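You operate a simulated robot arm through the tools that you are given. There is no shell and no other tool. Be economical: measure what you need, move in short steps, check, and stop when the job is done.

Carry out the task below with a simulated robot arm. There is one attempt and no reset: what you move stays moved.

Task
Stop the blower, light out, and stow the blue-topped block.
Fine: block in the blue chest drawer, drawer shut, reel crank wound up. Set down upright: what you pick out. Where these are worked on the way, their far stop is far enough and under half their travel is too little: blue chest drawer.

Only the result counts: the job must be done as asked and must still hold three seconds after the hand-in. Knocking over, shifting, dropping, spilling or breaking anything else fails it.

Robot
A 7-joint arm with a two-finger parallel gripper, fixed in place. Base frame: the origin is at the foot of the arm, x ahead of it, y to its left, z up. Readings come in mm, rad, newtons and seconds.
Its first joint turns from -2.897 to 2.897 rad. Payload 4.4 kg.
The TCP is the grasp point between the finger pads, 23 mm short of the fingertips. In the tool frame z runs along the fingers and y along their closing line. Largest opening 94 mm; finger width 38, thickness 10; the body of the gripper, 54 by 96 mm, starts 39 mm behind the TCP.
Orientation is that of the tool frame in the base frame, as [roll, pitch, yaw] about the fixed x, y, z axes, in that order (R = Rz(yaw) Ry(pitch) Rx(roll)). With the fingers straight down and closing along the base's y, the tool's x points along the base's -x, its y along +y and its z along -z.

Tools
- The arm moves only by the tool jog_arm. Its argument "steps" is a list that holds one entry, the list of rows, each a list of 7 numbers: the shift along the base's x, y, z in mm, then the turn, a rotation vector about the base's x, y, z in rad, then the finger opening in mm, from 0 to 94. In form: [[[dx, dy, dz, ax, ay, az, grip], ...]]. A call has 1 to 12 rows; each row is the pose to reach, as a shift and turn from the pose commanded when the call began. Each row takes 0.2 s and may step no farther than 50 mm and 0.15 rad from the row before; otherwise, or with a gripper value out of range, the whole call is refused. Where a pose cannot be reached the arm comes as near as it can. A force on the tool above 90 N (or 10 N above the force at the start of the call, whichever is more), or a blocked arm, ends the call early, and 0.2 s more pass. The fingers move at their own pace (about 72 mm/s each) and stop on an object; they squeeze with about 42 N. The grip force told is the motor's: it shows also when the fingers shut on nothing. Time passes only in rows, and 0.2 s behind the last, so rows that repeat a pose let the fingers close. It gives the time, the measured TCP pose, the force on the tool (base axes), the opening and the grip force at its end, in the units of the frame above (readings bear some noise), with the torque about the TCP (base axes, N m) and any sound that the robot's microphone picked up, and new pictures: "pictures" is both (left out), scene, wrist or none.
- Cameras (640 x 400 px; columns grow to the right, rows downward): "scene" is fixed at [219.7, -499.1, 1442.9]; the picture's right is [0.96, -0.28, 0.00], its down [-0.06, -0.19, -0.98] and it looks along [0.28, 0.94, -0.20] (base axes); focal length 328 px, centre (320, 200). "wrist" rides on the gripper at [86, 16, -75] in the tool frame; the picture's right is [-0.18, 0.98, 0.00], its down [-0.58, -0.11, -0.81] and it looks along [-0.79, -0.15, 0.59] (tool axes); focal length 243 px, centre (320, 200). There is no depth. A picture from a camera that has moved, and an enlarged one, comes with that camera's place and axes in the base frame and with its lens.
- zoom(camera, box): a new picture of the part [left, top, right, bottom] of that camera's present view, enlarged. It takes no simulated time.
- finish_job(): hands the job in; it is judged then, once.

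Go step by step. Nothing tells you positions but the pictures and the camera data: compare them with the known pose of the tool, close in by small moves and look again before you grip or let go. The budget is 120 turns and 200 pictures, counting those below and the enlarged ones. Unless the task says otherwise, let go and move clear before handing in, and close with one line.

The tools are called after "Emit:" by a JSON object that holds its "op" and its "data". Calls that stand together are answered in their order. jog_arm: Moves the arm, as the interface text tells. Its arguments: {"type":"object","properties":{"steps":{"type":"array"},"pictures":{"type":"string","enum":["both","scene","wrist","none"]}},"required":["steps"]} The other tools are called the same way: zoom (camera, box) takes an enlarged picture of a part of a camera's view; finish_job () hands the job in.

At the start:

```text
time_s: 0.0
tcp_pos: [440.1, 497.4, 1307.9]
orientation: [3.14, 0.001, -3.141]
wrist_force: [-0.8, 0.3, 0.0]
wrist_torque: [-0.02, 0.02, -0.02]
width: 94.1
gripper_force: 0.0
```

scene: 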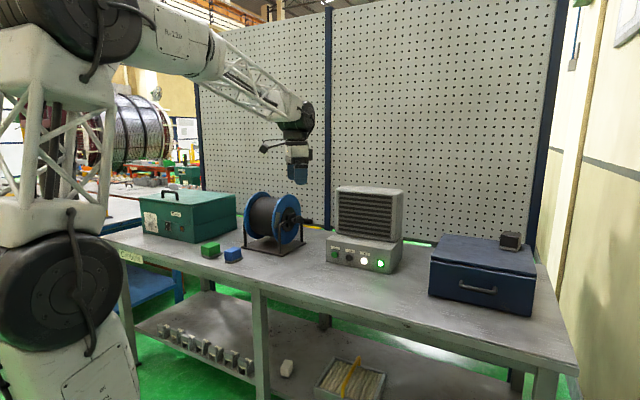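
wrist: 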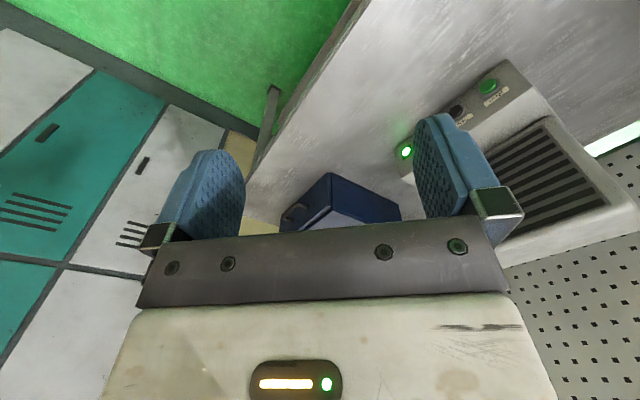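

I see a bench with a green chest, two small blocks, a cable reel, a blower unit with buttons, and a blue chest with a drawer. I will enlarge the important parts first.

Emit:
{"op": "zoom", "data": {"camera": "scene", "box": [180, 180, 320, 268]}}

Emit:
{"op": "zoom", "data": {"camera": "scene", "box": [310, 180, 420, 280]}}

Emit:
{"op": "zoom", "data": {"camera": "scene", "box": [420, 220, 550, 320]}}

```text
4.55 times, centred on (250, 224) of scene
camera zoom: at [219.7, -499.1, 1442.9], right [0.96, -0.28, 0.0], down [-0.06, -0.19, -0.98], along [0.28, 0.94, -0.2], focal length 1490 px, centre (638, 91)
```

zoom: 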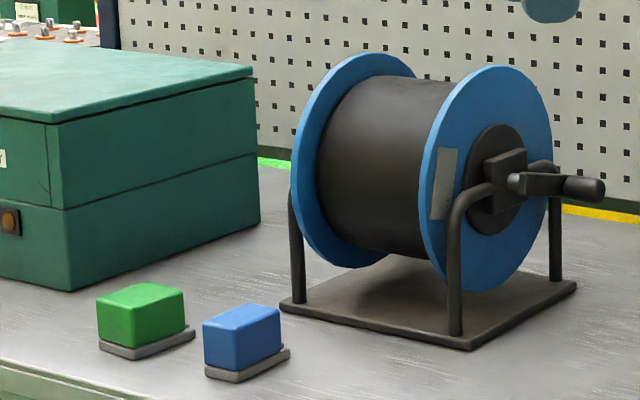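

```text
4.00 times, centred on (365, 230) of scene
camera zoom: at [219.7, -499.1, 1442.9], right [0.96, -0.28, 0.0], down [-0.06, -0.19, -0.98], along [0.28, 0.94, -0.2], focal length 1311 px, centre (140, 80)
```

zoom: 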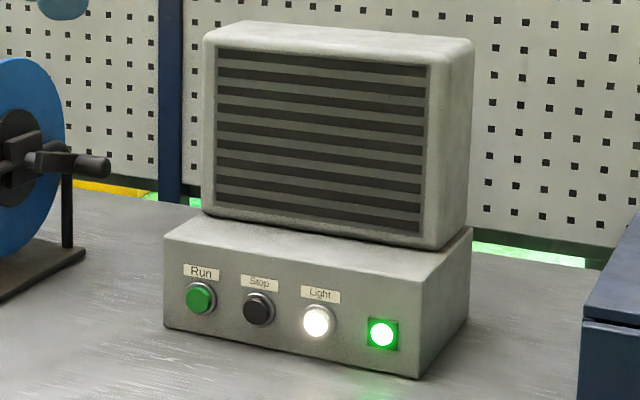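

```text
4.00 times, centred on (485, 270) of scene
camera zoom: at [219.7, -499.1, 1442.9], right [0.96, -0.28, 0.0], down [-0.06, -0.19, -0.98], along [0.28, 0.94, -0.2], focal length 1311 px, centre (-340, -80)
```

zoom: 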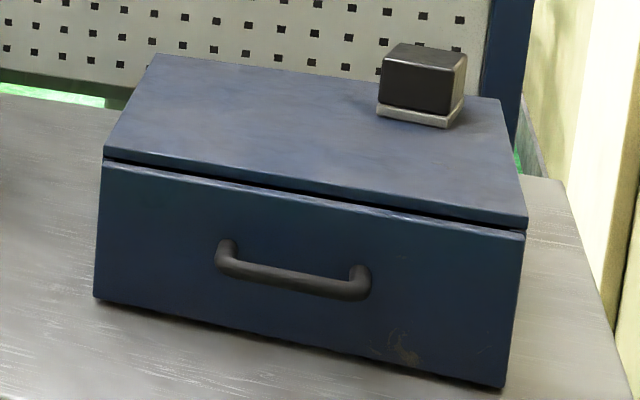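

The blower and the chest face towards the robot at about 45°, and the bench top is near z≈875. I'll yaw the wrist while it's high so the camera ends up above the tool for the horizontal work.

Emit:
{"op": "jog_arm", "data": {"steps": [[[0, 0, 0, 0, 0, -0.147, 94], [0, 0, 0, 0, 0, -0.294, 94], [0, 0, 0, 0, 0, -0.441, 94], [0, 0, 0, 0, 0, -0.588, 94], [0, 0, 0, 0, 0, -0.735, 94], [0, 0, 0, 0, 0, -0.882, 94], [0, 0, 0, 0, 0, -1.029, 94], [0, 0, 0, 0, 0, -1.176, 94], [0, 0, 0, 0, 0, -1.323, 60], [0, 0, 0, 0, 0, -1.47, 40], [0, 0, 0, 0, 0, -1.617, 20], [0, 0, 0, 0, 0, -1.764, 0]]]}}

```text
time_s: 2.6
tcp_pos: [440.7, 497.5, 1309.0]
orientation: [3.141, 0.0, 1.375]
wrist_force: [0.2, 0.2, -0.4]
wrist_torque: [0.01, 0.01, 0.0]
width: 0.0
gripper_force: 39.8
camera wrist: at [473.3, 579.6, 1384.4], right [0.93, -0.37, 0.0], down [-0.22, -0.55, 0.81], along [-0.3, -0.75, -0.59], focal length 243 px, centre (320, 200)
```

scene: 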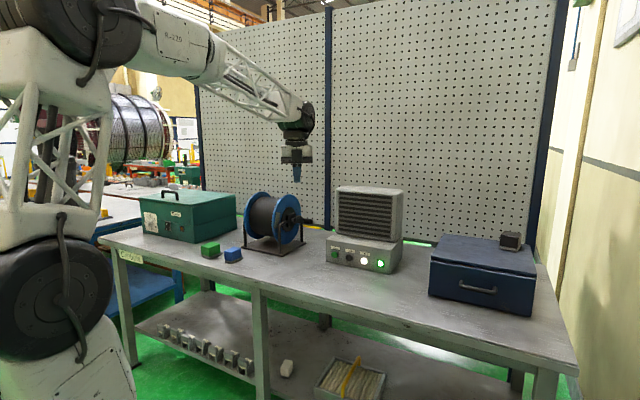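
wrist: 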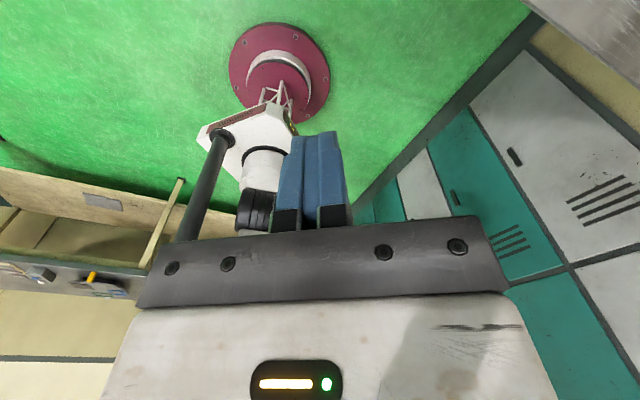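

Wrist yaw is working. I'll finish the yaw, then tilt the tool to horizontal.

Emit:
{"op": "jog_arm", "data": {"steps": [[[0, 0, 0, 0, 0, -0.148, 0], [0, 0, 0, 0, 0, -0.296, 0], [0, 0, 0, 0, 0, -0.444, 0], [0, 0, 0, 0, 0, -0.59, 0]]], "pictures": "none"}}

Emit:
{"op": "jog_arm", "data": {"steps": [[[0, 0, 0, 0.1, -0.1, 0, 0], [0, 0, 0, 0.2, -0.2, 0, 0], [0, 0, 0, 0.3, -0.3, 0, 0], [0, 0, 0, 0.4, -0.4, 0, 0], [0, 0, 0, 0.5, -0.5, 0, 0], [0, 0, 0, 0.6, -0.6, 0, 0], [0, 0, 0, 0.7, -0.7, 0, 0], [0, 0, 0, 0.8, -0.8, 0, 0]]]}}

```text
time_s: 3.6
tcp_pos: [457.2, 481.0, 1310.6]
orientation: [-3.129, -0.006, 0.957]
wrist_force: [-0.6, -0.8, 2.2]
wrist_torque: [0.06, -0.04, 0.0]
width: 0.2
gripper_force: 41.9
out of reach, approached as far as the arm can: row 3, 4
```

```text
time_s: 5.6
tcp_pos: [525.8, 543.7, 1073.7]
orientation: [2.969, -0.778, 1.051]
wrist_force: [-0.5, 0.5, -1.4]
wrist_torque: [-0.01, -0.02, -0.01]
width: 0.0
gripper_force: 42.1
out of reach, approached as far as the arm can: row 5, 6, 7, 8
stopped in row 8: the arm was blocked; the commanded pose is now the measured one
camera wrist: at [532.1, 549.3, 1189.7], right [0.72, -0.7, -0.01], down [-0.69, -0.71, 0.14], along [-0.11, -0.1, -0.99], focal length 243 px, centre (320, 200)
```

scene: 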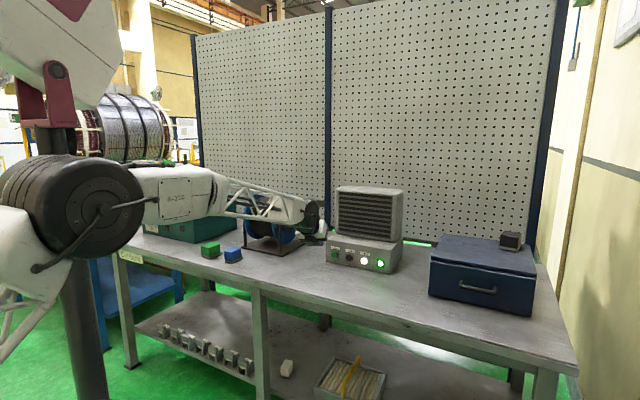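
wrist: 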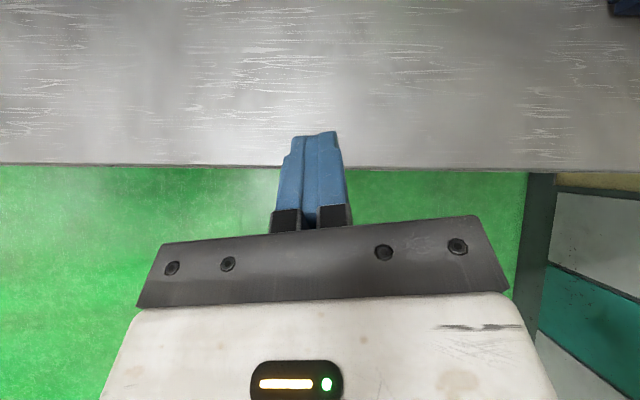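

The camera-up wrist pose sits on a joint limit, so I'll work with the camera on the left instead (fingers closing vertically). I'll roll the tool that way while rising.

Emit:
{"op": "jog_arm", "data": {"steps": [[[0, 0, 15, -0.068, -0.071, 0.097, 0], [0, 0, 30, -0.136, -0.142, 0.193, 0], [0, 0, 45, -0.204, -0.213, 0.29, 0], [0, 0, 60, -0.272, -0.284, 0.387, 0], [0, 0, 75, -0.34, -0.355, 0.484, 0], [0, 0, 90, -0.408, -0.425, 0.58, 0], [0, 0, 105, -0.476, -0.496, 0.677, 0], [0, 0, 120, -0.544, -0.567, 0.774, 0], [0, 0, 135, -0.612, -0.638, 0.87, 0], [0, 0, 150, -0.68, -0.709, 0.967, 0]]], "pictures": "none"}}

Emit:
{"op": "jog_arm", "data": {"steps": [[[0, 0, 0, 0.1, -0.1, 0, 0], [0, 0, 0, 0.2, -0.2, 0, 0], [0, 0, 0, 0.3, -0.3, 0, 0], [0, 0, 0, 0.4, -0.4, 0, 0], [0, 0, 0, 0.5, -0.5, 0, 0], [0, 0, 0, 0.55, -0.55, 0, 0]]]}}

```text
time_s: 7.8
tcp_pos: [526.3, 543.5, 1224.4]
orientation: [2.348, -0.013, 2.364]
wrist_force: [0.1, -0.5, 0.0]
wrist_torque: [-0.03, 0.03, 0.05]
width: 0.0
gripper_force: 42.6
```

```text
time_s: 9.2
tcp_pos: [525.3, 543.0, 1224.8]
orientation: [1.568, -0.005, 2.372]
wrist_force: [-0.1, -0.8, 0.4]
wrist_torque: [-0.01, 0.01, -0.01]
width: 0.2
gripper_force: 42.1
camera wrist: at [411.6, 550.4, 1242.3], right [0.13, -0.13, 0.98], down [-0.14, -0.98, -0.12], along [0.98, -0.13, -0.15], focal length 243 px, centre (320, 200)
```

scene: 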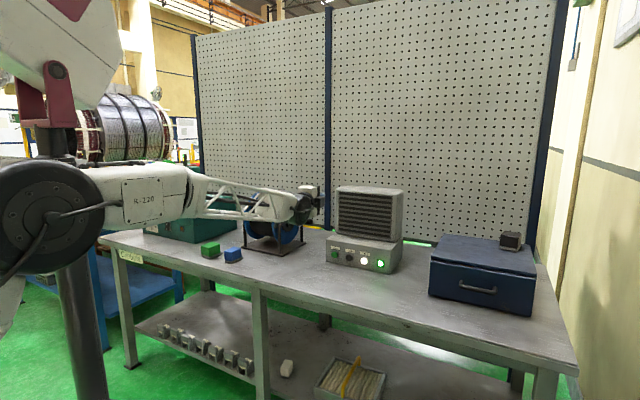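
wrist: 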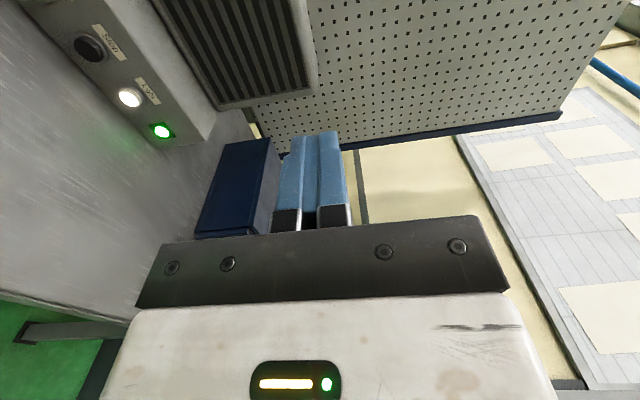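

Buttons come out at Stop ≈ (725,753,912), Light ≈ (772,700,912), Lamp ≈ (823,654,912), in a face whose normal points along (-0.71,-0.70). I'll pitch the tool 30° down for bench clearance and move in front of Stop, staying a bit high.

Emit:
{"op": "jog_arm", "data": {"steps": [[[19, 20, -33, -0.092, 0.092, 0, 0], [38, 40, -66, -0.184, 0.184, 0, 0], [57, 60, -99, -0.276, 0.276, 0, 0], [76, 80, -132, -0.37, 0.37, 0, 0], [94, 100, -165, -0.37, 0.37, 0, 0], [113, 120, -198, -0.37, 0.37, 0, 0], [132, 140, -231, -0.37, 0.37, 0, 0], [151, 160, -265, -0.37, 0.37, 0, 0]]]}}

```text
time_s: 11.0
tcp_pos: [677.2, 706.8, 957.9]
orientation: [2.092, -0.012, 2.367]
wrist_force: [0.0, -1.2, 1.3]
wrist_torque: [0.01, 0.06, 0.0]
width: 0.2
gripper_force: 42.7
camera wrist: at [576.7, 726.3, 1011.6], right [0.48, 0.21, 0.85], down [-0.11, -0.95, 0.3], along [0.87, -0.24, -0.43], focal length 243 px, centre (320, 200)
```

scene: 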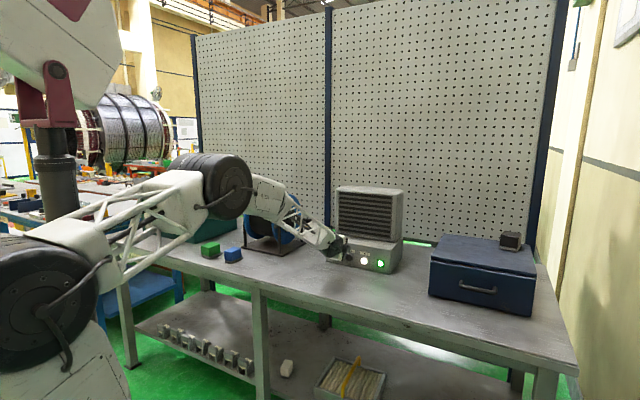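
wrist: 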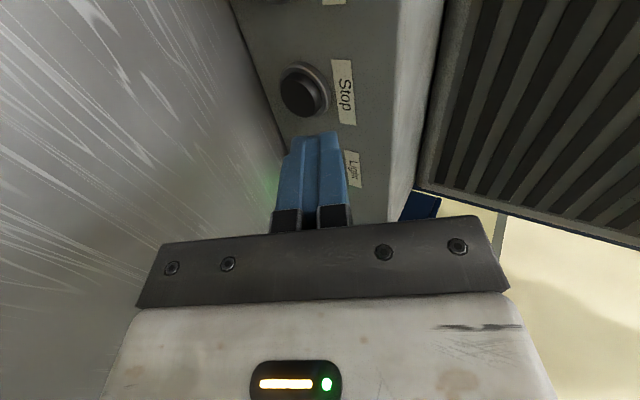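

Stop cap is confirmed at about (725,754,909). I'll lower to its height and check.

Emit:
{"op": "jog_arm", "data": {"steps": [[[0, 0, -23, 0, 0, 0, 0], [0, 0, -46, 0, 0, 0, 0], [10, 10, -46, 0, 0, 0, 0], [16, 16, -46, 0, 0, 0, 0]]], "pictures": "wrist"}}

```text
time_s: 12.0
tcp_pos: [692.2, 718.5, 913.5]
orientation: [2.093, -0.013, 2.365]
wrist_force: [-0.1, -0.1, -0.3]
wrist_torque: [-0.01, 0.0, 0.0]
width: 0.1
gripper_force: 42.1
camera wrist: at [592.0, 739.4, 966.8], right [0.48, 0.21, 0.85], down [-0.11, -0.95, 0.3], along [0.87, -0.24, -0.43], focal length 243 px, centre (320, 200)
```

wrist: 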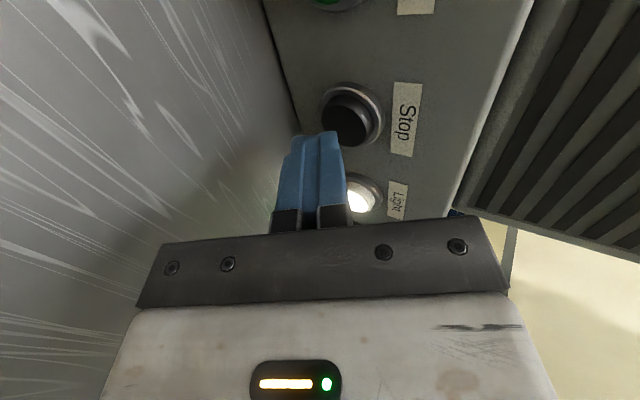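

Aligned with the Stop cap; I push forward in small steps.

Emit:
{"op": "jog_arm", "data": {"steps": [[[4, 4, -2, 0, 0, 0, 0], [8, 8, -2, 0, 0, 0, 0], [11, 11, -2, 0, 0, 0, 0], [14, 14, -2, 0, 0, 0, 0], [16, 16, -2, 0, 0, 0, 0], [18, 18, -2, 0, 0, 0, 0]]], "pictures": "both"}}

```text
time_s: 13.3
tcp_pos: [707.8, 734.3, 911.2]
orientation: [2.098, -0.012, 2.369]
wrist_force: [-47.8, -50.2, 19.5]
wrist_torque: [-0.07, -0.4, -0.99]
width: 0.0
gripper_force: 42.0
heard: click
stopped in row 6: the force on the tool passed its limit at 114 N (the readings are from after the stop); the commanded pose is now the measured one
camera wrist: at [607.3, 754.2, 964.6], right [0.48, 0.22, 0.85], down [-0.11, -0.95, 0.3], along [0.87, -0.24, -0.44], focal length 243 px, centre (320, 200)
```

scene: 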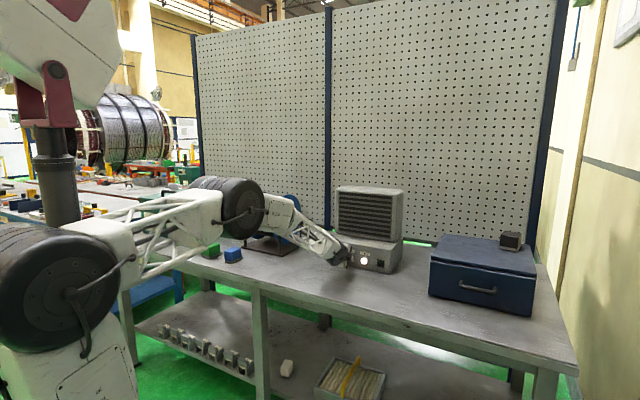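
wrist: 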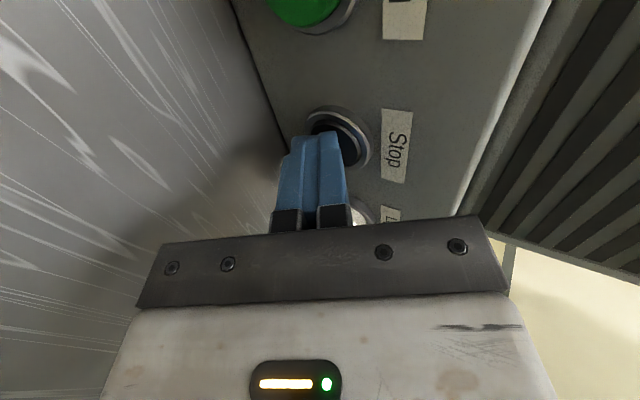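

The click came and the green lamp is out, so the blower is stopped. I'll back off and shift across to Light.

Emit:
{"op": "jog_arm", "data": {"steps": [[[-14, -14, 0, 0, 0, 0, 0], [-28, -28, 0, 0, 0, 0, 0], [-12, -45, 0, 0, 0, 0, 0], [5, -63, 0, 0, 0, 0, 0], [21, -80, 0, 0, 0, 0, 0], [21, -80, 0, 0, 0, 0, 0]]]}}

```text
time_s: 14.7
tcp_pos: [729.0, 654.7, 910.3]
orientation: [2.097, -0.011, 2.367]
wrist_force: [-0.4, 0.1, 0.4]
wrist_torque: [0.0, -0.03, -0.01]
width: 0.0
gripper_force: 42.3
out of reach, approached as far as the arm can: row 4
camera wrist: at [628.5, 674.3, 962.9], right [0.48, 0.22, 0.85], down [-0.11, -0.95, 0.3], along [0.87, -0.24, -0.44], focal length 243 px, centre (320, 200)
```

scene: 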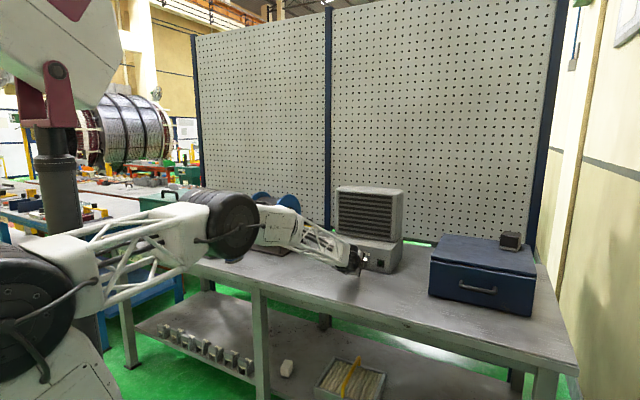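
wrist: 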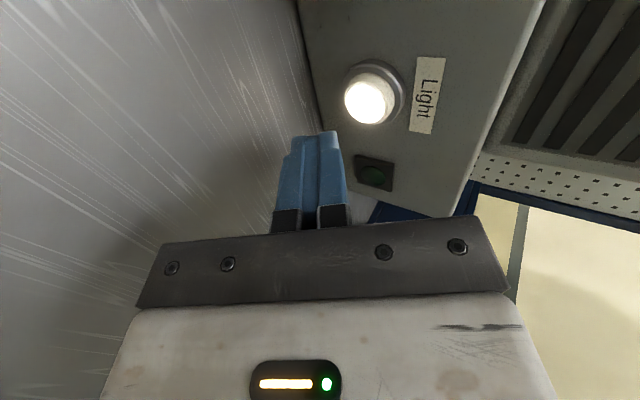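

Light button still glowing and nearly lined up. I push with a small leftward correction, stopping at the click.

Emit:
{"op": "jog_arm", "data": {"steps": [[[2, 10, 0, 0, 0, 0, 0], [9, 15, 0, 0, 0, 0, 0], [14, 20, 0, 0, 0, 0, 0], [17, 23, 0, 0, 0, 0, 0], [20, 26, 0, 0, 0, 0, 0], [22, 28, 0, 0, 0, 0, 0], [24, 30, 0, 0, 0, 0, 0]]], "pictures": "wrist"}}

```text
time_s: 16.3
tcp_pos: [754.8, 683.7, 910.2]
orientation: [2.096, -0.014, 2.368]
wrist_force: [-6.0, -4.3, -1.8]
wrist_torque: [-0.02, 0.05, -0.03]
width: 0.0
gripper_force: 41.9
heard: click
camera wrist: at [653.8, 704.6, 963.8], right [0.48, 0.22, 0.85], down [-0.11, -0.95, 0.3], along [0.87, -0.24, -0.44], focal length 243 px, centre (320, 200)
```

wrist: 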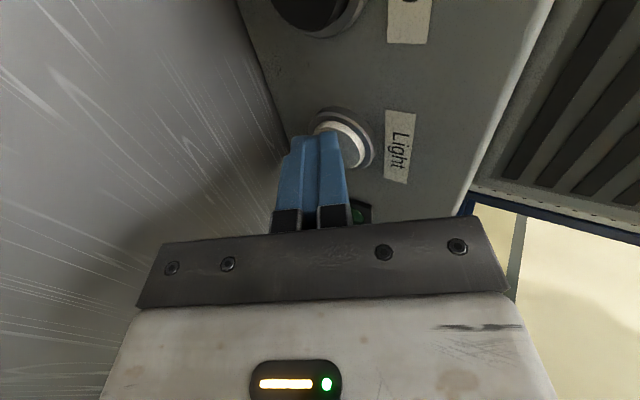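

Click heard and the light is out. I'll retreat and head towards the blue chest for a view of its handle.

Emit:
{"op": "jog_arm", "data": {"steps": [[[-15, -15, 0, 0, 0, 0, 0], [-35, -35, 10, 0, 0, 0, 0], [-50, -65, 30, 0, 0, 0, 0], [-40, -105, 50, 0, 0, 0, 0], [-15, -140, 60, 0, 0, 0, 0], [10, -180, 60, 0, 0, 0, 0], [30, -220, 60, 0, 0, 0, 0], [50, -260, 60, 0, 0, 0, 0]]]}}

```text
time_s: 18.1
tcp_pos: [804.9, 425.1, 970.8]
orientation: [2.096, -0.012, 2.369]
wrist_force: [0.6, -0.1, -0.1]
wrist_torque: [0.02, 0.01, 0.01]
width: 0.2
gripper_force: 41.5
camera wrist: at [704.1, 445.8, 1024.4], right [0.48, 0.22, 0.85], down [-0.11, -0.95, 0.3], along [0.87, -0.24, -0.44], focal length 243 px, centre (320, 200)
```

scene: 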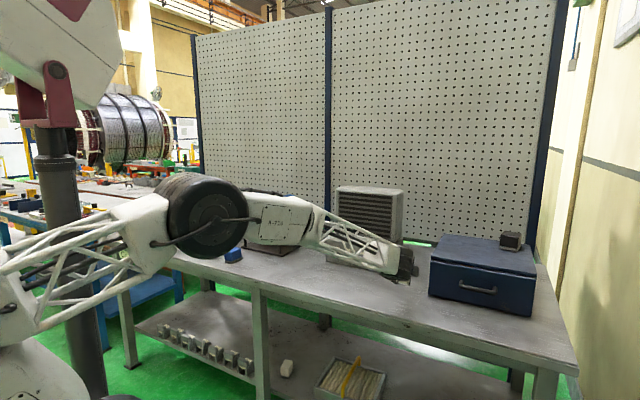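
wrist: 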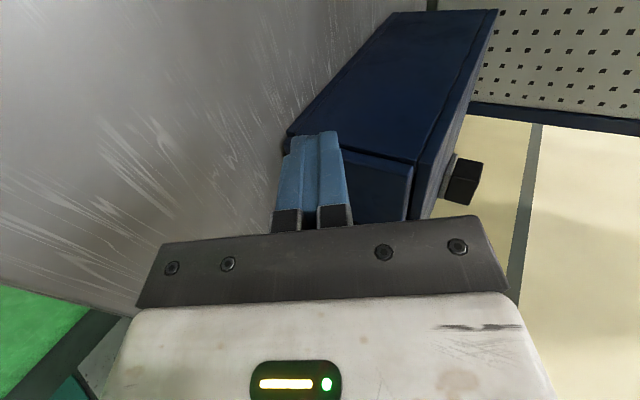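

The fingers hide the handle from here. I estimate the bar at ≈ (991,298,943), so I'll move to about 90 mm in front of it.

Emit:
{"op": "jog_arm", "data": {"steps": [[[20, -38, -4, 0, 0, 0, 0], [40, -76, -8, 0, 0, 0, 0], [65, -114, -12, 0, 0, 0, 0], [90, -152, -16, 0, 0, 0, 0], [118, -191, -16, 0, 0, 0, 0]]]}}

```text
time_s: 19.3
tcp_pos: [920.0, 233.2, 952.3]
orientation: [2.095, -0.013, 2.37]
wrist_force: [0.0, 0.2, 0.0]
wrist_torque: [-0.03, 0.02, -0.05]
width: 0.0
gripper_force: 42.4
camera wrist: at [819.8, 254.1, 1007.2], right [0.48, 0.22, 0.85], down [-0.11, -0.95, 0.3], along [0.87, -0.24, -0.44], focal length 243 px, centre (320, 200)
```

scene: 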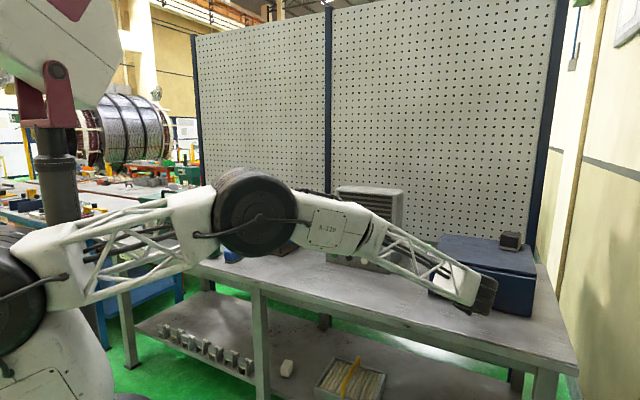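
wrist: 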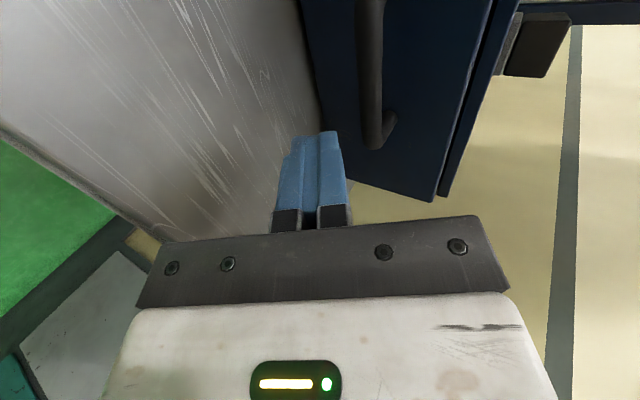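

The handle bar triangulates to a midpoint of ≈ (988,302,942). I'll level the tool to about 6° pitch, open the fingers to 46 mm and drop to bar height, still in front.

Emit:
{"op": "jog_arm", "data": {"steps": [[[0, 0, -2, 0.099, -0.099, 0, 46], [0, 0, -5, 0.198, -0.198, 0, 46], [10, 10, -8, 0.297, -0.297, 0, 46], [20, 20, -10, 0.297, -0.297, 0, 46], [28, 28, -10, 0.297, -0.297, 0, 46]]]}}

```text
time_s: 20.5
tcp_pos: [949.5, 261.6, 944.1]
orientation: [1.675, -0.005, 2.373]
wrist_force: [0.1, -0.6, 0.4]
wrist_torque: [0.0, 0.02, 0.03]
width: 46.1
gripper_force: 0.1
camera wrist: at [837.0, 270.3, 969.2], right [0.21, -0.06, 0.98], down [-0.15, -0.99, -0.03], along [0.97, -0.14, -0.21], focal length 243 px, centre (320, 200)
```

scene: 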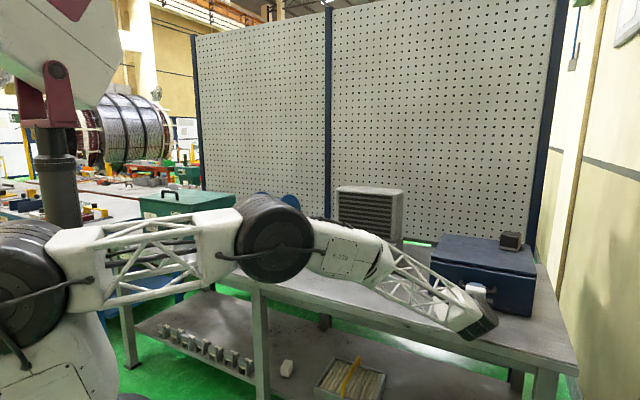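
wrist: 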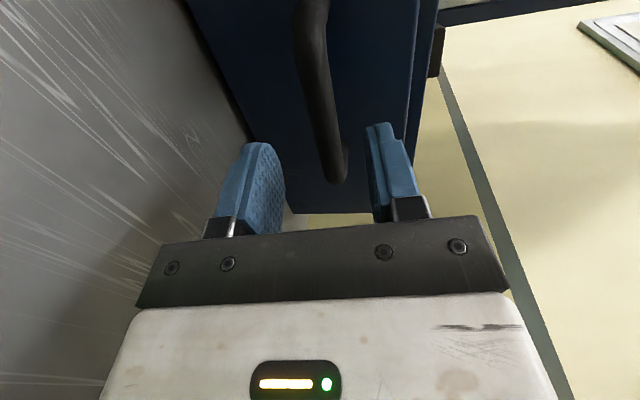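

The bar sits centred between the fingers at z≈944. I advance 38 mm and look before closing.

Emit:
{"op": "jog_arm", "data": {"steps": [[[9, 9, 0, 0, 0, 0, 46], [18, 18, 0, 0, 0, 0, 46], [27, 27, 0, 0, 0, 0, 46]]], "pictures": "wrist"}}

```text
time_s: 21.3
tcp_pos: [975.4, 286.8, 944.0]
orientation: [1.68, -0.008, 2.372]
wrist_force: [0.2, 0.4, -1.2]
wrist_torque: [0.01, -0.01, 0.01]
width: 45.9
gripper_force: 0.0
camera wrist: at [863.3, 296.7, 969.6], right [0.21, -0.06, 0.98], down [-0.15, -0.99, -0.03], along [0.97, -0.14, -0.22], focal length 243 px, centre (320, 200)
```

wrist: 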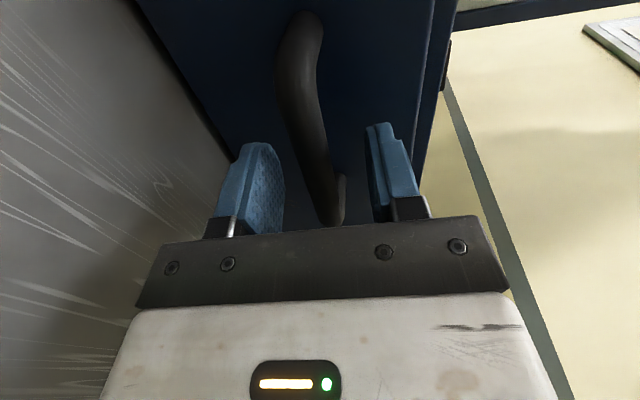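

Bar is roughly 15 mm ahead of the TCP; I advance 8 mm more and close on it.

Emit:
{"op": "jog_arm", "data": {"steps": [[[3, 3, 0, 0, 0, 0, 46], [6, 6, 0, 0, 0, 0, 46], [6, 6, 0, 0, 0, 0, 0], [6, 6, 0, 0, 0, 0, 0], [6, 6, 0, 0, 0, 0, 0]]], "pictures": "wrist"}}

```text
time_s: 22.5
tcp_pos: [981.7, 293.9, 941.7]
orientation: [1.679, -0.008, 2.373]
wrist_force: [1.3, -2.1, -23.1]
wrist_torque: [-1.2, -1.13, 0.22]
width: 16.1
gripper_force: 45.2
camera wrist: at [869.9, 303.0, 967.2], right [0.21, -0.06, 0.98], down [-0.15, -0.99, -0.03], along [0.97, -0.14, -0.22], focal length 243 px, centre (320, 200)
```

wrist: 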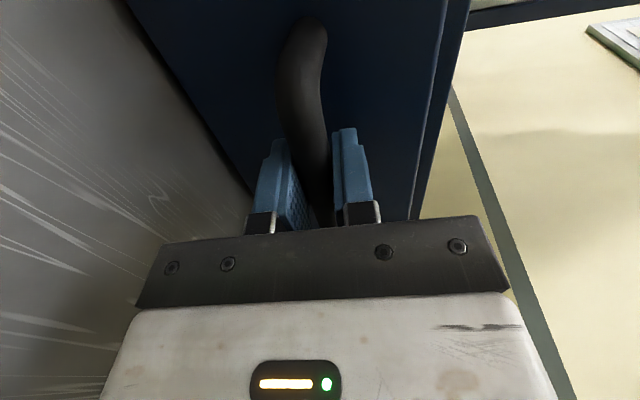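

The bar is gripped (16 mm). Now I pull the drawer along (-0.70,-0.71).

Emit:
{"op": "jog_arm", "data": {"steps": [[[-7, -7, -2, 0, 0, 0, 0], [-14, -14, -2, 0, 0, 0, 0], [-28, -28, -2, 0, 0, 0, 0], [-42, -43, -2, 0, 0, 0, 0], [-56, -57, -2, 0, 0, 0, 0], [-70, -71, -2, 0, 0, 0, 0]]]}}

```text
time_s: 23.9
tcp_pos: [913.2, 224.2, 940.3]
orientation: [1.675, -0.007, 2.373]
wrist_force: [-0.4, 2.7, -21.6]
wrist_torque: [-1.06, -1.0, 0.44]
width: 16.0
gripper_force: 45.0
camera wrist: at [799.7, 232.8, 966.9], right [0.21, -0.06, 0.98], down [-0.15, -0.99, -0.03], along [0.97, -0.14, -0.22], focal length 243 px, centre (320, 200)
```

scene: 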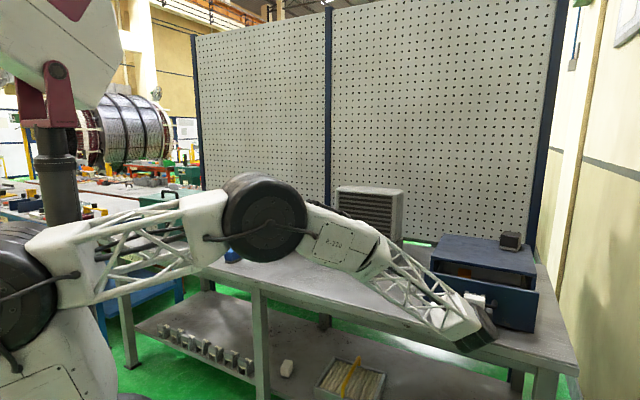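
wrist: 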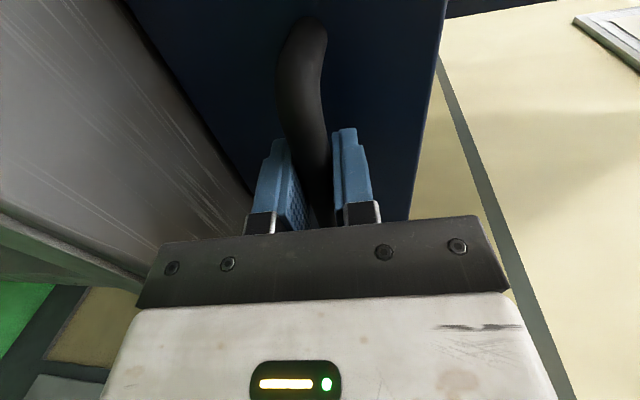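

The drawer is sliding open by about 100 mm. I keep pulling towards its stop.

Emit:
{"op": "jog_arm", "data": {"steps": [[[-14, -14, 1, 0, 0, 0, 0], [-28, -28, 1, 0, 0, 0, 0], [-42, -43, 1, 0, 0, 0, 0], [-56, -57, 1, 0, 0, 0, 0], [-70, -71, 1, 0, 0, 0, 0], [-84, -85, 1, 0, 0, 0, 0], [-98, -99, 1, 0, 0, 0, 0]]]}}

```text
time_s: 25.5
tcp_pos: [814.0, 126.5, 942.0]
orientation: [1.679, -0.009, 2.374]
wrist_force: [-37.7, 39.3, -37.5]
wrist_torque: [-0.87, -0.94, -0.26]
width: 15.9
gripper_force: 44.8
camera wrist: at [701.7, 134.6, 967.2], right [0.21, -0.06, 0.98], down [-0.15, -0.99, -0.03], along [0.97, -0.14, -0.22], focal length 243 px, centre (320, 200)
```

scene: 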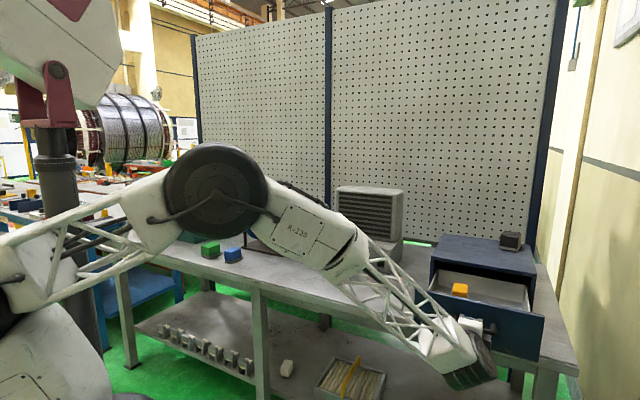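
wrist: 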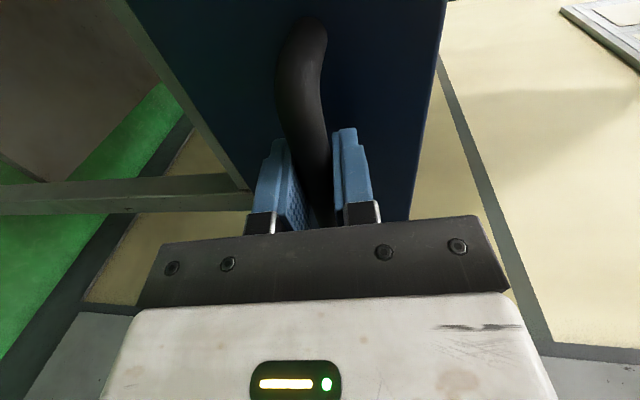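

The drawer is about 235 mm open, with an orange block inside at the left. There is some side load, so I'll pull a bit further with a small lateral correction to see whether the stop is near.

Emit:
{"op": "jog_arm", "data": {"steps": [[[-5, 2, 1, 0, 0, 0, 0], [-11, -4, 1, 0, 0, 0, 0], [-18, -10, 1, 0, 0, 0, 0], [-25, -16, 1, 0, 0, 0, 0], [-32, -22, 1, 0, 0, 0, 0]]], "pictures": "scene"}}

```text
time_s: 26.0
tcp_pos: [811.0, 124.1, 942.3]
orientation: [1.68, -0.008, 2.364]
wrist_force: [48.6, 13.5, -20.5]
wrist_torque: [-1.26, -1.29, -0.12]
width: 16.0
gripper_force: 45.7
stopped in row 2: the force on the tool passed its limit at 135 N (the readings are from after the stop); the commanded pose is now the measured one
```

scene: 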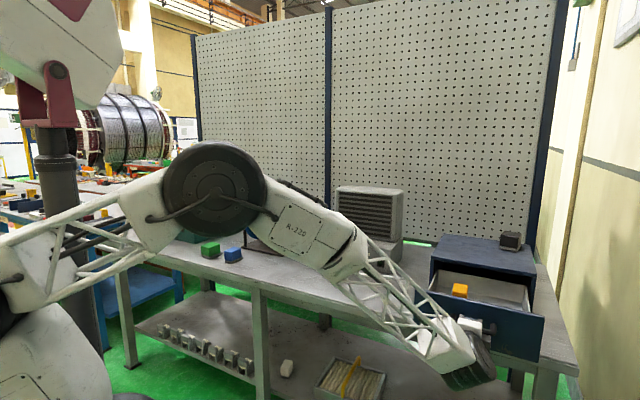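

That's the far stop (handle now near (815,128)). I'll let go, back off and zoom on the drawer contents.

Emit:
{"op": "jog_arm", "data": {"steps": [[[0, 0, 0, 0, 0, 0, 50], [0, 0, 0, 0, 0, 0, 50], [-10, -10, 0, 0, 0, 0, 50], [-25, -25, 0, 0, 0, 0, 50], [-45, -45, 10, 0, 0, 0, 50], [-65, -65, 40, 0, 0, 0, 50], [-85, -75, 80, 0, 0, 0, 50], [-105, -60, 120, 0, 0, 0, 50], [-130, -40, 150, 0, 0, 0, 50]]]}}

Emit:
{"op": "zoom", "data": {"camera": "scene", "box": [420, 230, 560, 370]}}

```text
time_s: 28.0
tcp_pos: [679.8, 84.1, 1092.9]
orientation: [1.681, -0.008, 2.365]
wrist_force: [0.6, 0.6, 0.3]
wrist_torque: [0.03, 0.06, 0.01]
width: 49.7
gripper_force: 0.1
camera wrist: at [568.3, 93.3, 1118.1], right [0.21, -0.06, 0.98], down [-0.15, -0.99, -0.03], along [0.96, -0.14, -0.22], focal length 243 px, centre (320, 200)
```

scene: 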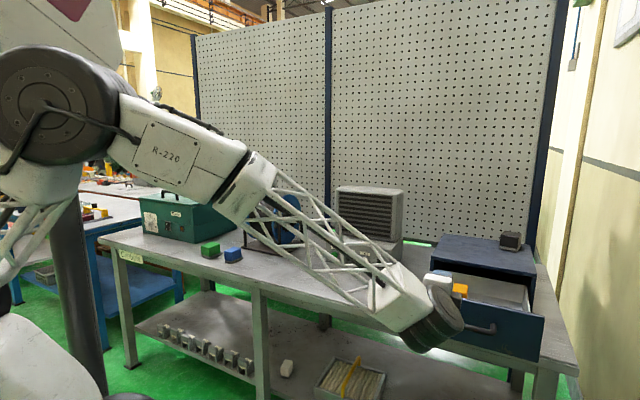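
wrist: 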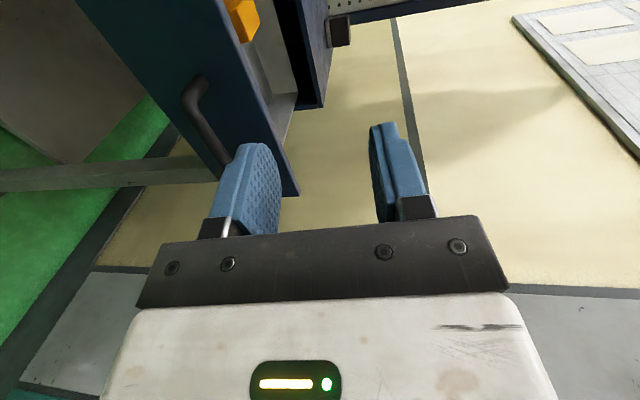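

```text
2.86 times, centred on (490, 300) of scene
camera zoom: at [219.7, -499.1, 1442.9], right [0.96, -0.28, 0.0], down [-0.06, -0.19, -0.98], along [0.28, 0.94, -0.2], focal length 936 px, centre (-166, -86)
```

zoom: 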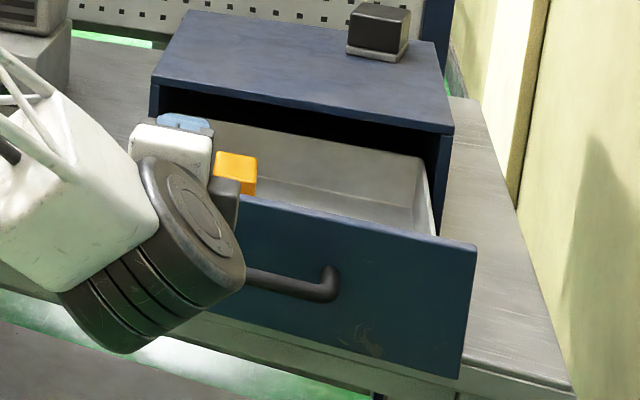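

The drawer is open with the orange block at the left inside and free floor to the right. Next I swing over to the small blocks and the reel for a close look.

Emit:
{"op": "jog_arm", "data": {"steps": [[[-10, 45, 10, 0, 0, 0, 50], [-25, 90, 20, 0, 0, 0, 50], [-45, 135, 30, 0, 0, 0, 50], [-65, 180, 30, 0, 0, 0, 50], [-85, 225, 30, 0, 0, 0, 50], [-110, 265, 30, 0, 0, 0, 50], [-135, 305, 30, 0, 0, 0, 50], [-160, 345, 30, 0, 0, 0, 50], [-185, 385, 30, 0, 0, 0, 50], [-210, 425, 30, 0, 0, 0, 50], [-235, 465, 30, 0, 0, 0, 50], [-265, 500, 30, 0, 0, 0, 50]]], "pictures": "none"}}

Emit:
{"op": "jog_arm", "data": {"steps": [[[-25, 35, 0, -0.1, 0.1, 0, 50], [-50, 70, 0, -0.2, 0.2, 0, 50], [-80, 100, 0, -0.3, 0.3, 0, 50], [-110, 130, -10, -0.4, 0.4, 0, 50], [-140, 160, -30, -0.48, 0.48, 0, 50], [-160, 190, -50, -0.48, 0.48, 0, 50], [-175, 220, -70, -0.48, 0.48, 0, 50]]]}}

```text
refused: row 3 steps farther than a row can; nothing moved
```

```text
time_s: 29.6
tcp_pos: [507.1, 305.6, 1021.8]
orientation: [2.359, -0.014, 2.357]
wrist_force: [-0.4, 0.6, -0.2]
wrist_torque: [0.0, 0.0, 0.01]
width: 49.9
gripper_force: 0.1
camera wrist: at [417.4, 336.7, 1088.4], right [0.63, 0.36, 0.69], down [-0.04, -0.87, 0.49], along [0.78, -0.33, -0.53], focal length 243 px, centre (320, 200)
```

scene: 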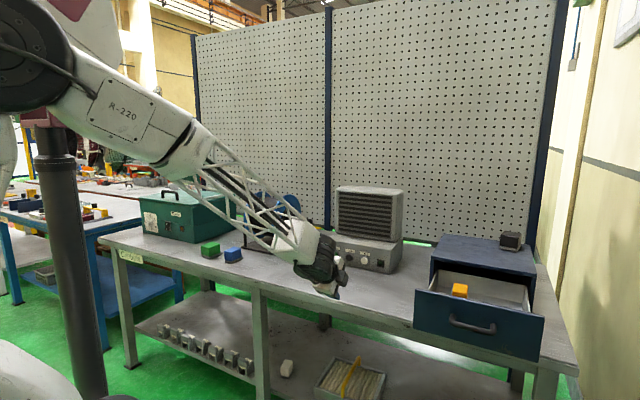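
wrist: 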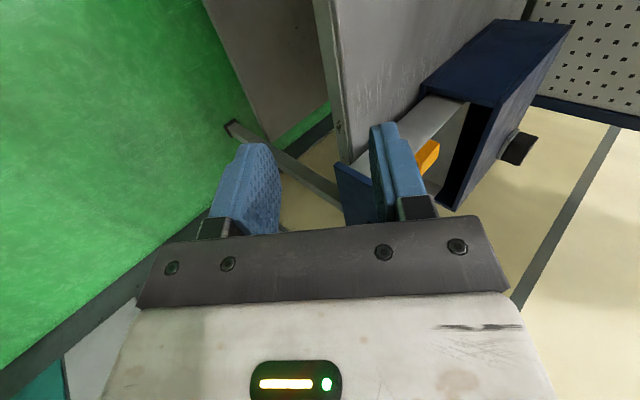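

The first call was refused, but the second was harmless. I now travel to the block area.

Emit:
{"op": "jog_arm", "data": {"steps": [[[-20, 42, 10, 0, 0, 0, 50], [-40, 84, 20, 0, 0, 0, 50], [-60, 126, 30, 0, 0, 0, 50], [-80, 168, 40, 0, 0, 0, 50], [-100, 210, 50, 0, 0, 0, 50], [-120, 252, 60, 0, 0, 0, 50], [-140, 294, 60, 0, 0, 0, 50], [-160, 336, 60, 0, 0, 0, 50], [-180, 378, 60, 0, 0, 0, 50], [-200, 420, 60, 0, 0, 0, 50], [-220, 462, 60, 0, 0, 0, 50], [-240, 504, 60, 0, 0, 0, 50]]]}}

```text
time_s: 32.2
tcp_pos: [265.2, 809.6, 1080.9]
orientation: [2.36, -0.014, 2.358]
wrist_force: [0.0, -0.4, -0.1]
wrist_torque: [-0.03, -0.01, 0.0]
width: 49.9
gripper_force: 0.0
camera wrist: at [176.3, 840.3, 1146.5], right [0.63, 0.36, 0.69], down [-0.04, -0.87, 0.49], along [0.78, -0.33, -0.53], focal length 243 px, centre (320, 200)
```

scene: 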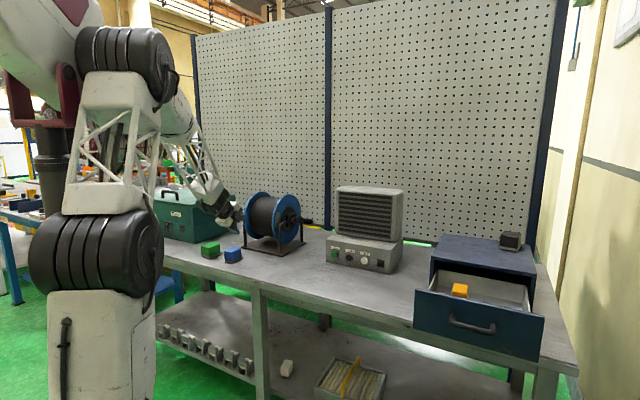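
wrist: 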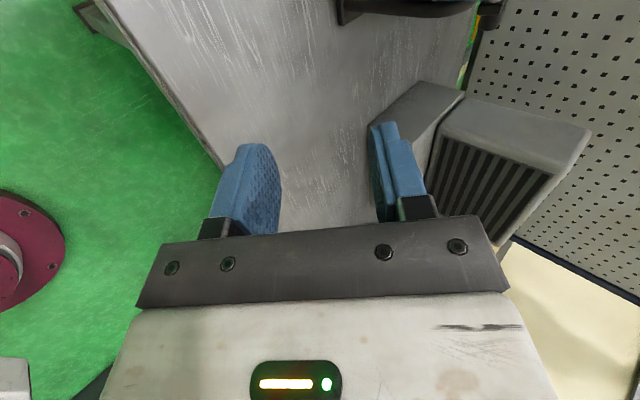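

The blocks are out of view because the camera looks to the right. The blue block's footprint is about 70×42 mm with its long side along (0.7,0.7), centre ≈ (246,946). I'll roll the wrist so the camera is inward and the fingers close across the short side.

Emit:
{"op": "jog_arm", "data": {"steps": [[[-5, 0, 3, -0.071, -0.072, 0.1, 50], [-10, 0, 6, -0.142, -0.144, 0.2, 50], [-15, 0, 9, -0.213, -0.216, 0.3, 50], [-20, 0, 12, -0.284, -0.288, 0.4, 50], [-25, 0, 15, -0.355, -0.36, 0.5, 50], [-30, 0, 18, -0.426, -0.432, 0.6, 50], [-35, 0, 20, -0.497, -0.504, 0.7, 60], [-40, 0, 20, -0.568, -0.576, 0.8, 70], [-45, 0, 20, -0.639, -0.648, 0.9, 80], [-50, 0, 20, -0.71, -0.72, 1.0, 80], [-60, 0, 20, -0.785, -0.79, 1.105, 80]]], "pictures": "none"}}

Emit:
{"op": "jog_arm", "data": {"steps": [[[0, 0, 0, -0.1, 0.1, 0, 80], [0, 0, 0, -0.2, 0.2, 0, 80], [0, 0, 0, -0.27, 0.27, 0, 80]]]}}

```text
time_s: 34.6
tcp_pos: [213.9, 806.1, 1100.0]
orientation: [-3.141, 0.777, -2.373]
wrist_force: [-0.2, 0.0, -1.0]
wrist_torque: [-0.03, 0.0, -0.01]
width: 79.9
gripper_force: 0.1
```

```text
time_s: 35.4
tcp_pos: [205.5, 808.4, 1103.1]
orientation: [-3.142, 0.397, -2.365]
wrist_force: [0.1, 0.1, 0.5]
wrist_torque: [0.0, 0.01, -0.04]
width: 79.9
gripper_force: 0.1
camera wrist: at [116.2, 744.6, 1138.9], right [-0.57, 0.82, 0.07], down [0.24, 0.08, 0.97], along [0.79, 0.57, -0.24], focal length 243 px, centre (320, 200)
```

scene: 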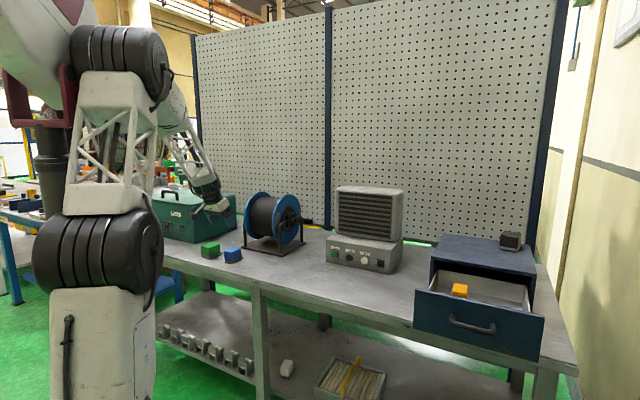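
wrist: 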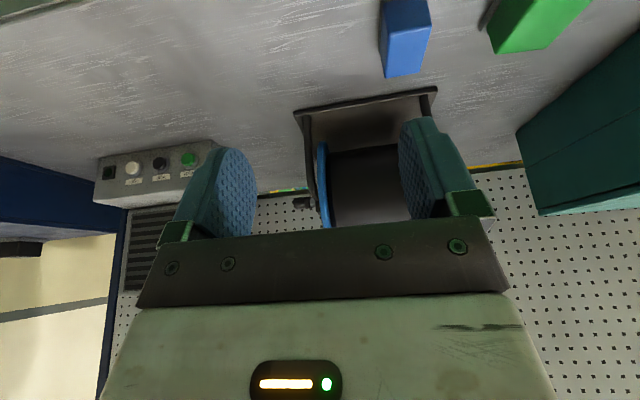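

Good view (upside down): blue block top centre-right, reel with crank ahead, and the Light cap dark. I'll zoom on the block and the crank.

Emit:
{"op": "zoom", "data": {"camera": "wrist", "box": [340, 0, 520, 112]}}

Emit:
{"op": "zoom", "data": {"camera": "wrist", "box": [250, 80, 450, 240]}}

Emit:
{"op": "zoom", "data": {"camera": "scene", "box": [230, 180, 330, 270]}}

```text
3.56 times, centred on (430, 56) of wrist
camera zoom: at [116.2, 744.6, 1138.9], right [-0.57, 0.82, 0.07], down [0.24, 0.08, 0.97], along [0.79, 0.57, -0.24], focal length 863 px, centre (-71, 712)
```

zoom: 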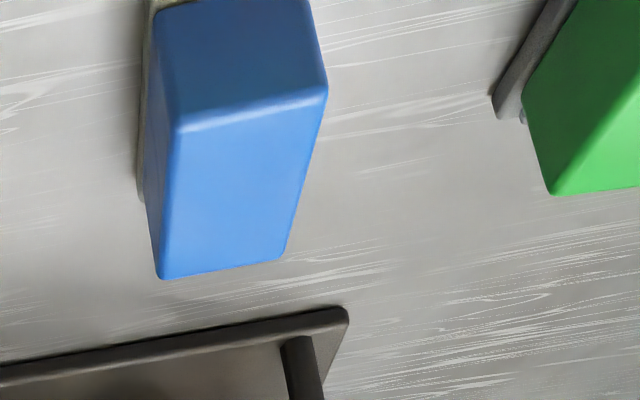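

```text
2.50 times, centred on (350, 160) of wrist
camera zoom: at [116.2, 744.6, 1138.9], right [-0.57, 0.82, 0.07], down [0.24, 0.08, 0.97], along [0.79, 0.57, -0.24], focal length 606 px, centre (245, 300)
```

zoom: 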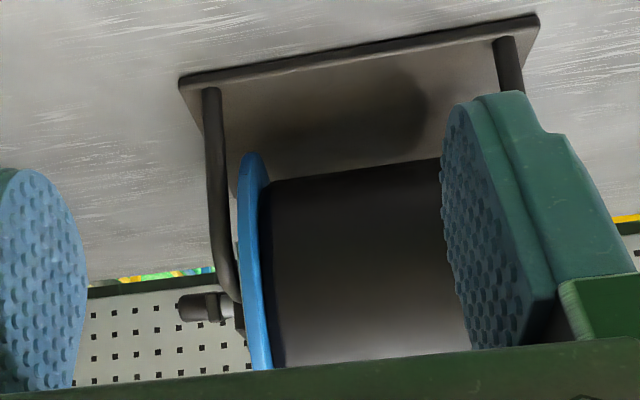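

```text
4.44 times, centred on (280, 225) of scene
camera zoom: at [219.7, -499.1, 1442.9], right [0.96, -0.28, 0.0], down [-0.06, -0.19, -0.98], along [0.28, 0.94, -0.2], focal length 1456 px, centre (498, 89)
```

zoom: 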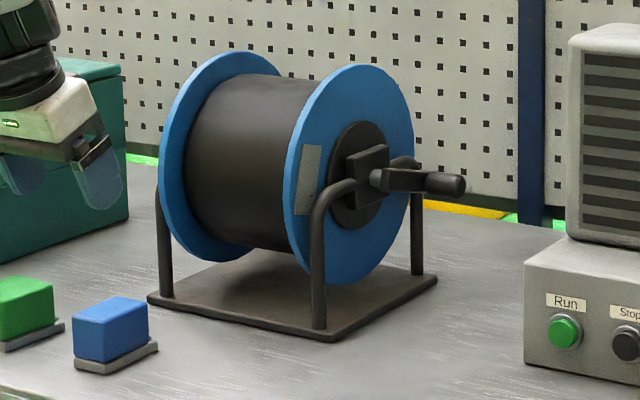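

The block's top is centred at about (240,960,922), 40 mm wide along (0.7,-0.7) and 60 mm long. I'll go above it with 70 mm opening and check.

Emit:
{"op": "jog_arm", "data": {"steps": [[[8, 37, -20, 0, 0, 0, 70], [16, 74, -40, 0, 0, 0, 70], [24, 111, -60, 0, 0, 0, 70], [31, 148, -80, 0, 0, 0, 70], [31, 148, -110, 0, 0, 0, 70]]]}}

```text
time_s: 36.6
tcp_pos: [236.8, 955.8, 991.2]
orientation: [-3.141, 0.398, -2.364]
wrist_force: [-0.3, 0.3, 0.8]
wrist_torque: [-0.03, -0.01, 0.0]
width: 69.9
gripper_force: 0.0
camera wrist: at [147.9, 892.5, 1027.7], right [-0.57, 0.82, 0.07], down [0.24, 0.08, 0.97], along [0.79, 0.57, -0.24], focal length 243 px, centre (320, 200)
```

scene: 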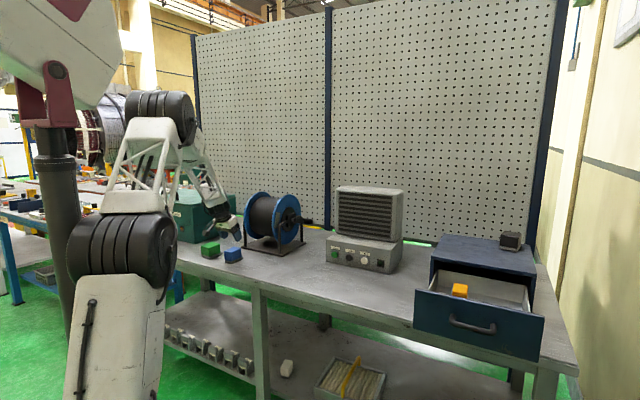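
wrist: 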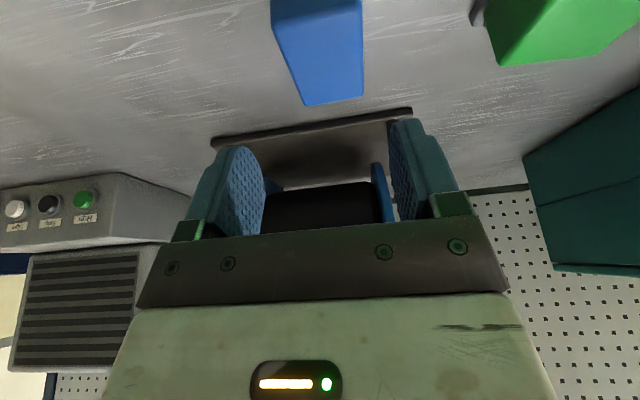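

Slight correction of a few millimetres to the left and forward, then lower to just above the top and check again.

Emit:
{"op": "jog_arm", "data": {"steps": [[[0, 7, -15, 0, 0, 0, 70], [0, 7, -33, 0, 0, 0, 70]]], "pictures": "wrist"}}

Emit:
{"op": "zoom", "data": {"camera": "scene", "box": [180, 195, 270, 270]}}

```text
time_s: 37.2
tcp_pos: [237.7, 964.6, 959.8]
orientation: [3.141, 0.398, -2.367]
wrist_force: [-0.3, 1.1, 0.2]
wrist_torque: [0.02, 0.01, 0.01]
width: 69.8
gripper_force: 0.1
camera wrist: at [148.4, 900.1, 995.8], right [-0.57, 0.82, 0.07], down [0.24, 0.08, 0.97], along [0.79, 0.57, -0.24], focal length 243 px, centre (320, 200)
```

wrist: 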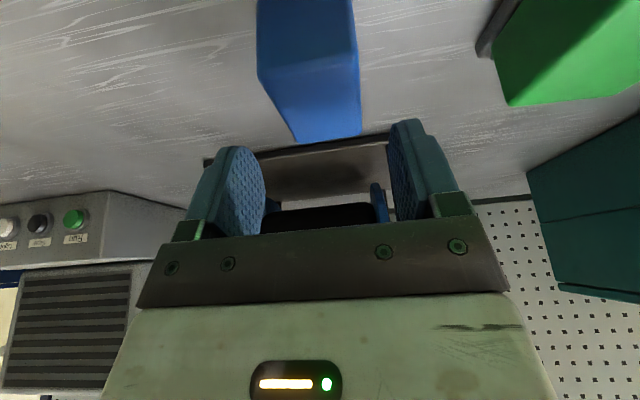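

```text
5.33 times, centred on (225, 232) of scene
camera zoom: at [219.7, -499.1, 1442.9], right [0.96, -0.28, 0.0], down [-0.06, -0.19, -0.98], along [0.28, 0.94, -0.2], focal length 1748 px, centre (827, 27)
```

zoom: 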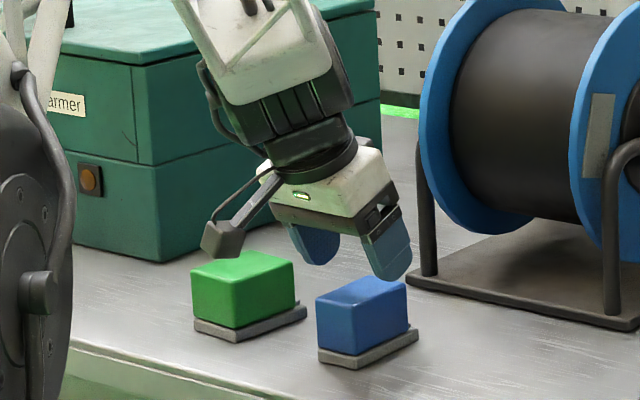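

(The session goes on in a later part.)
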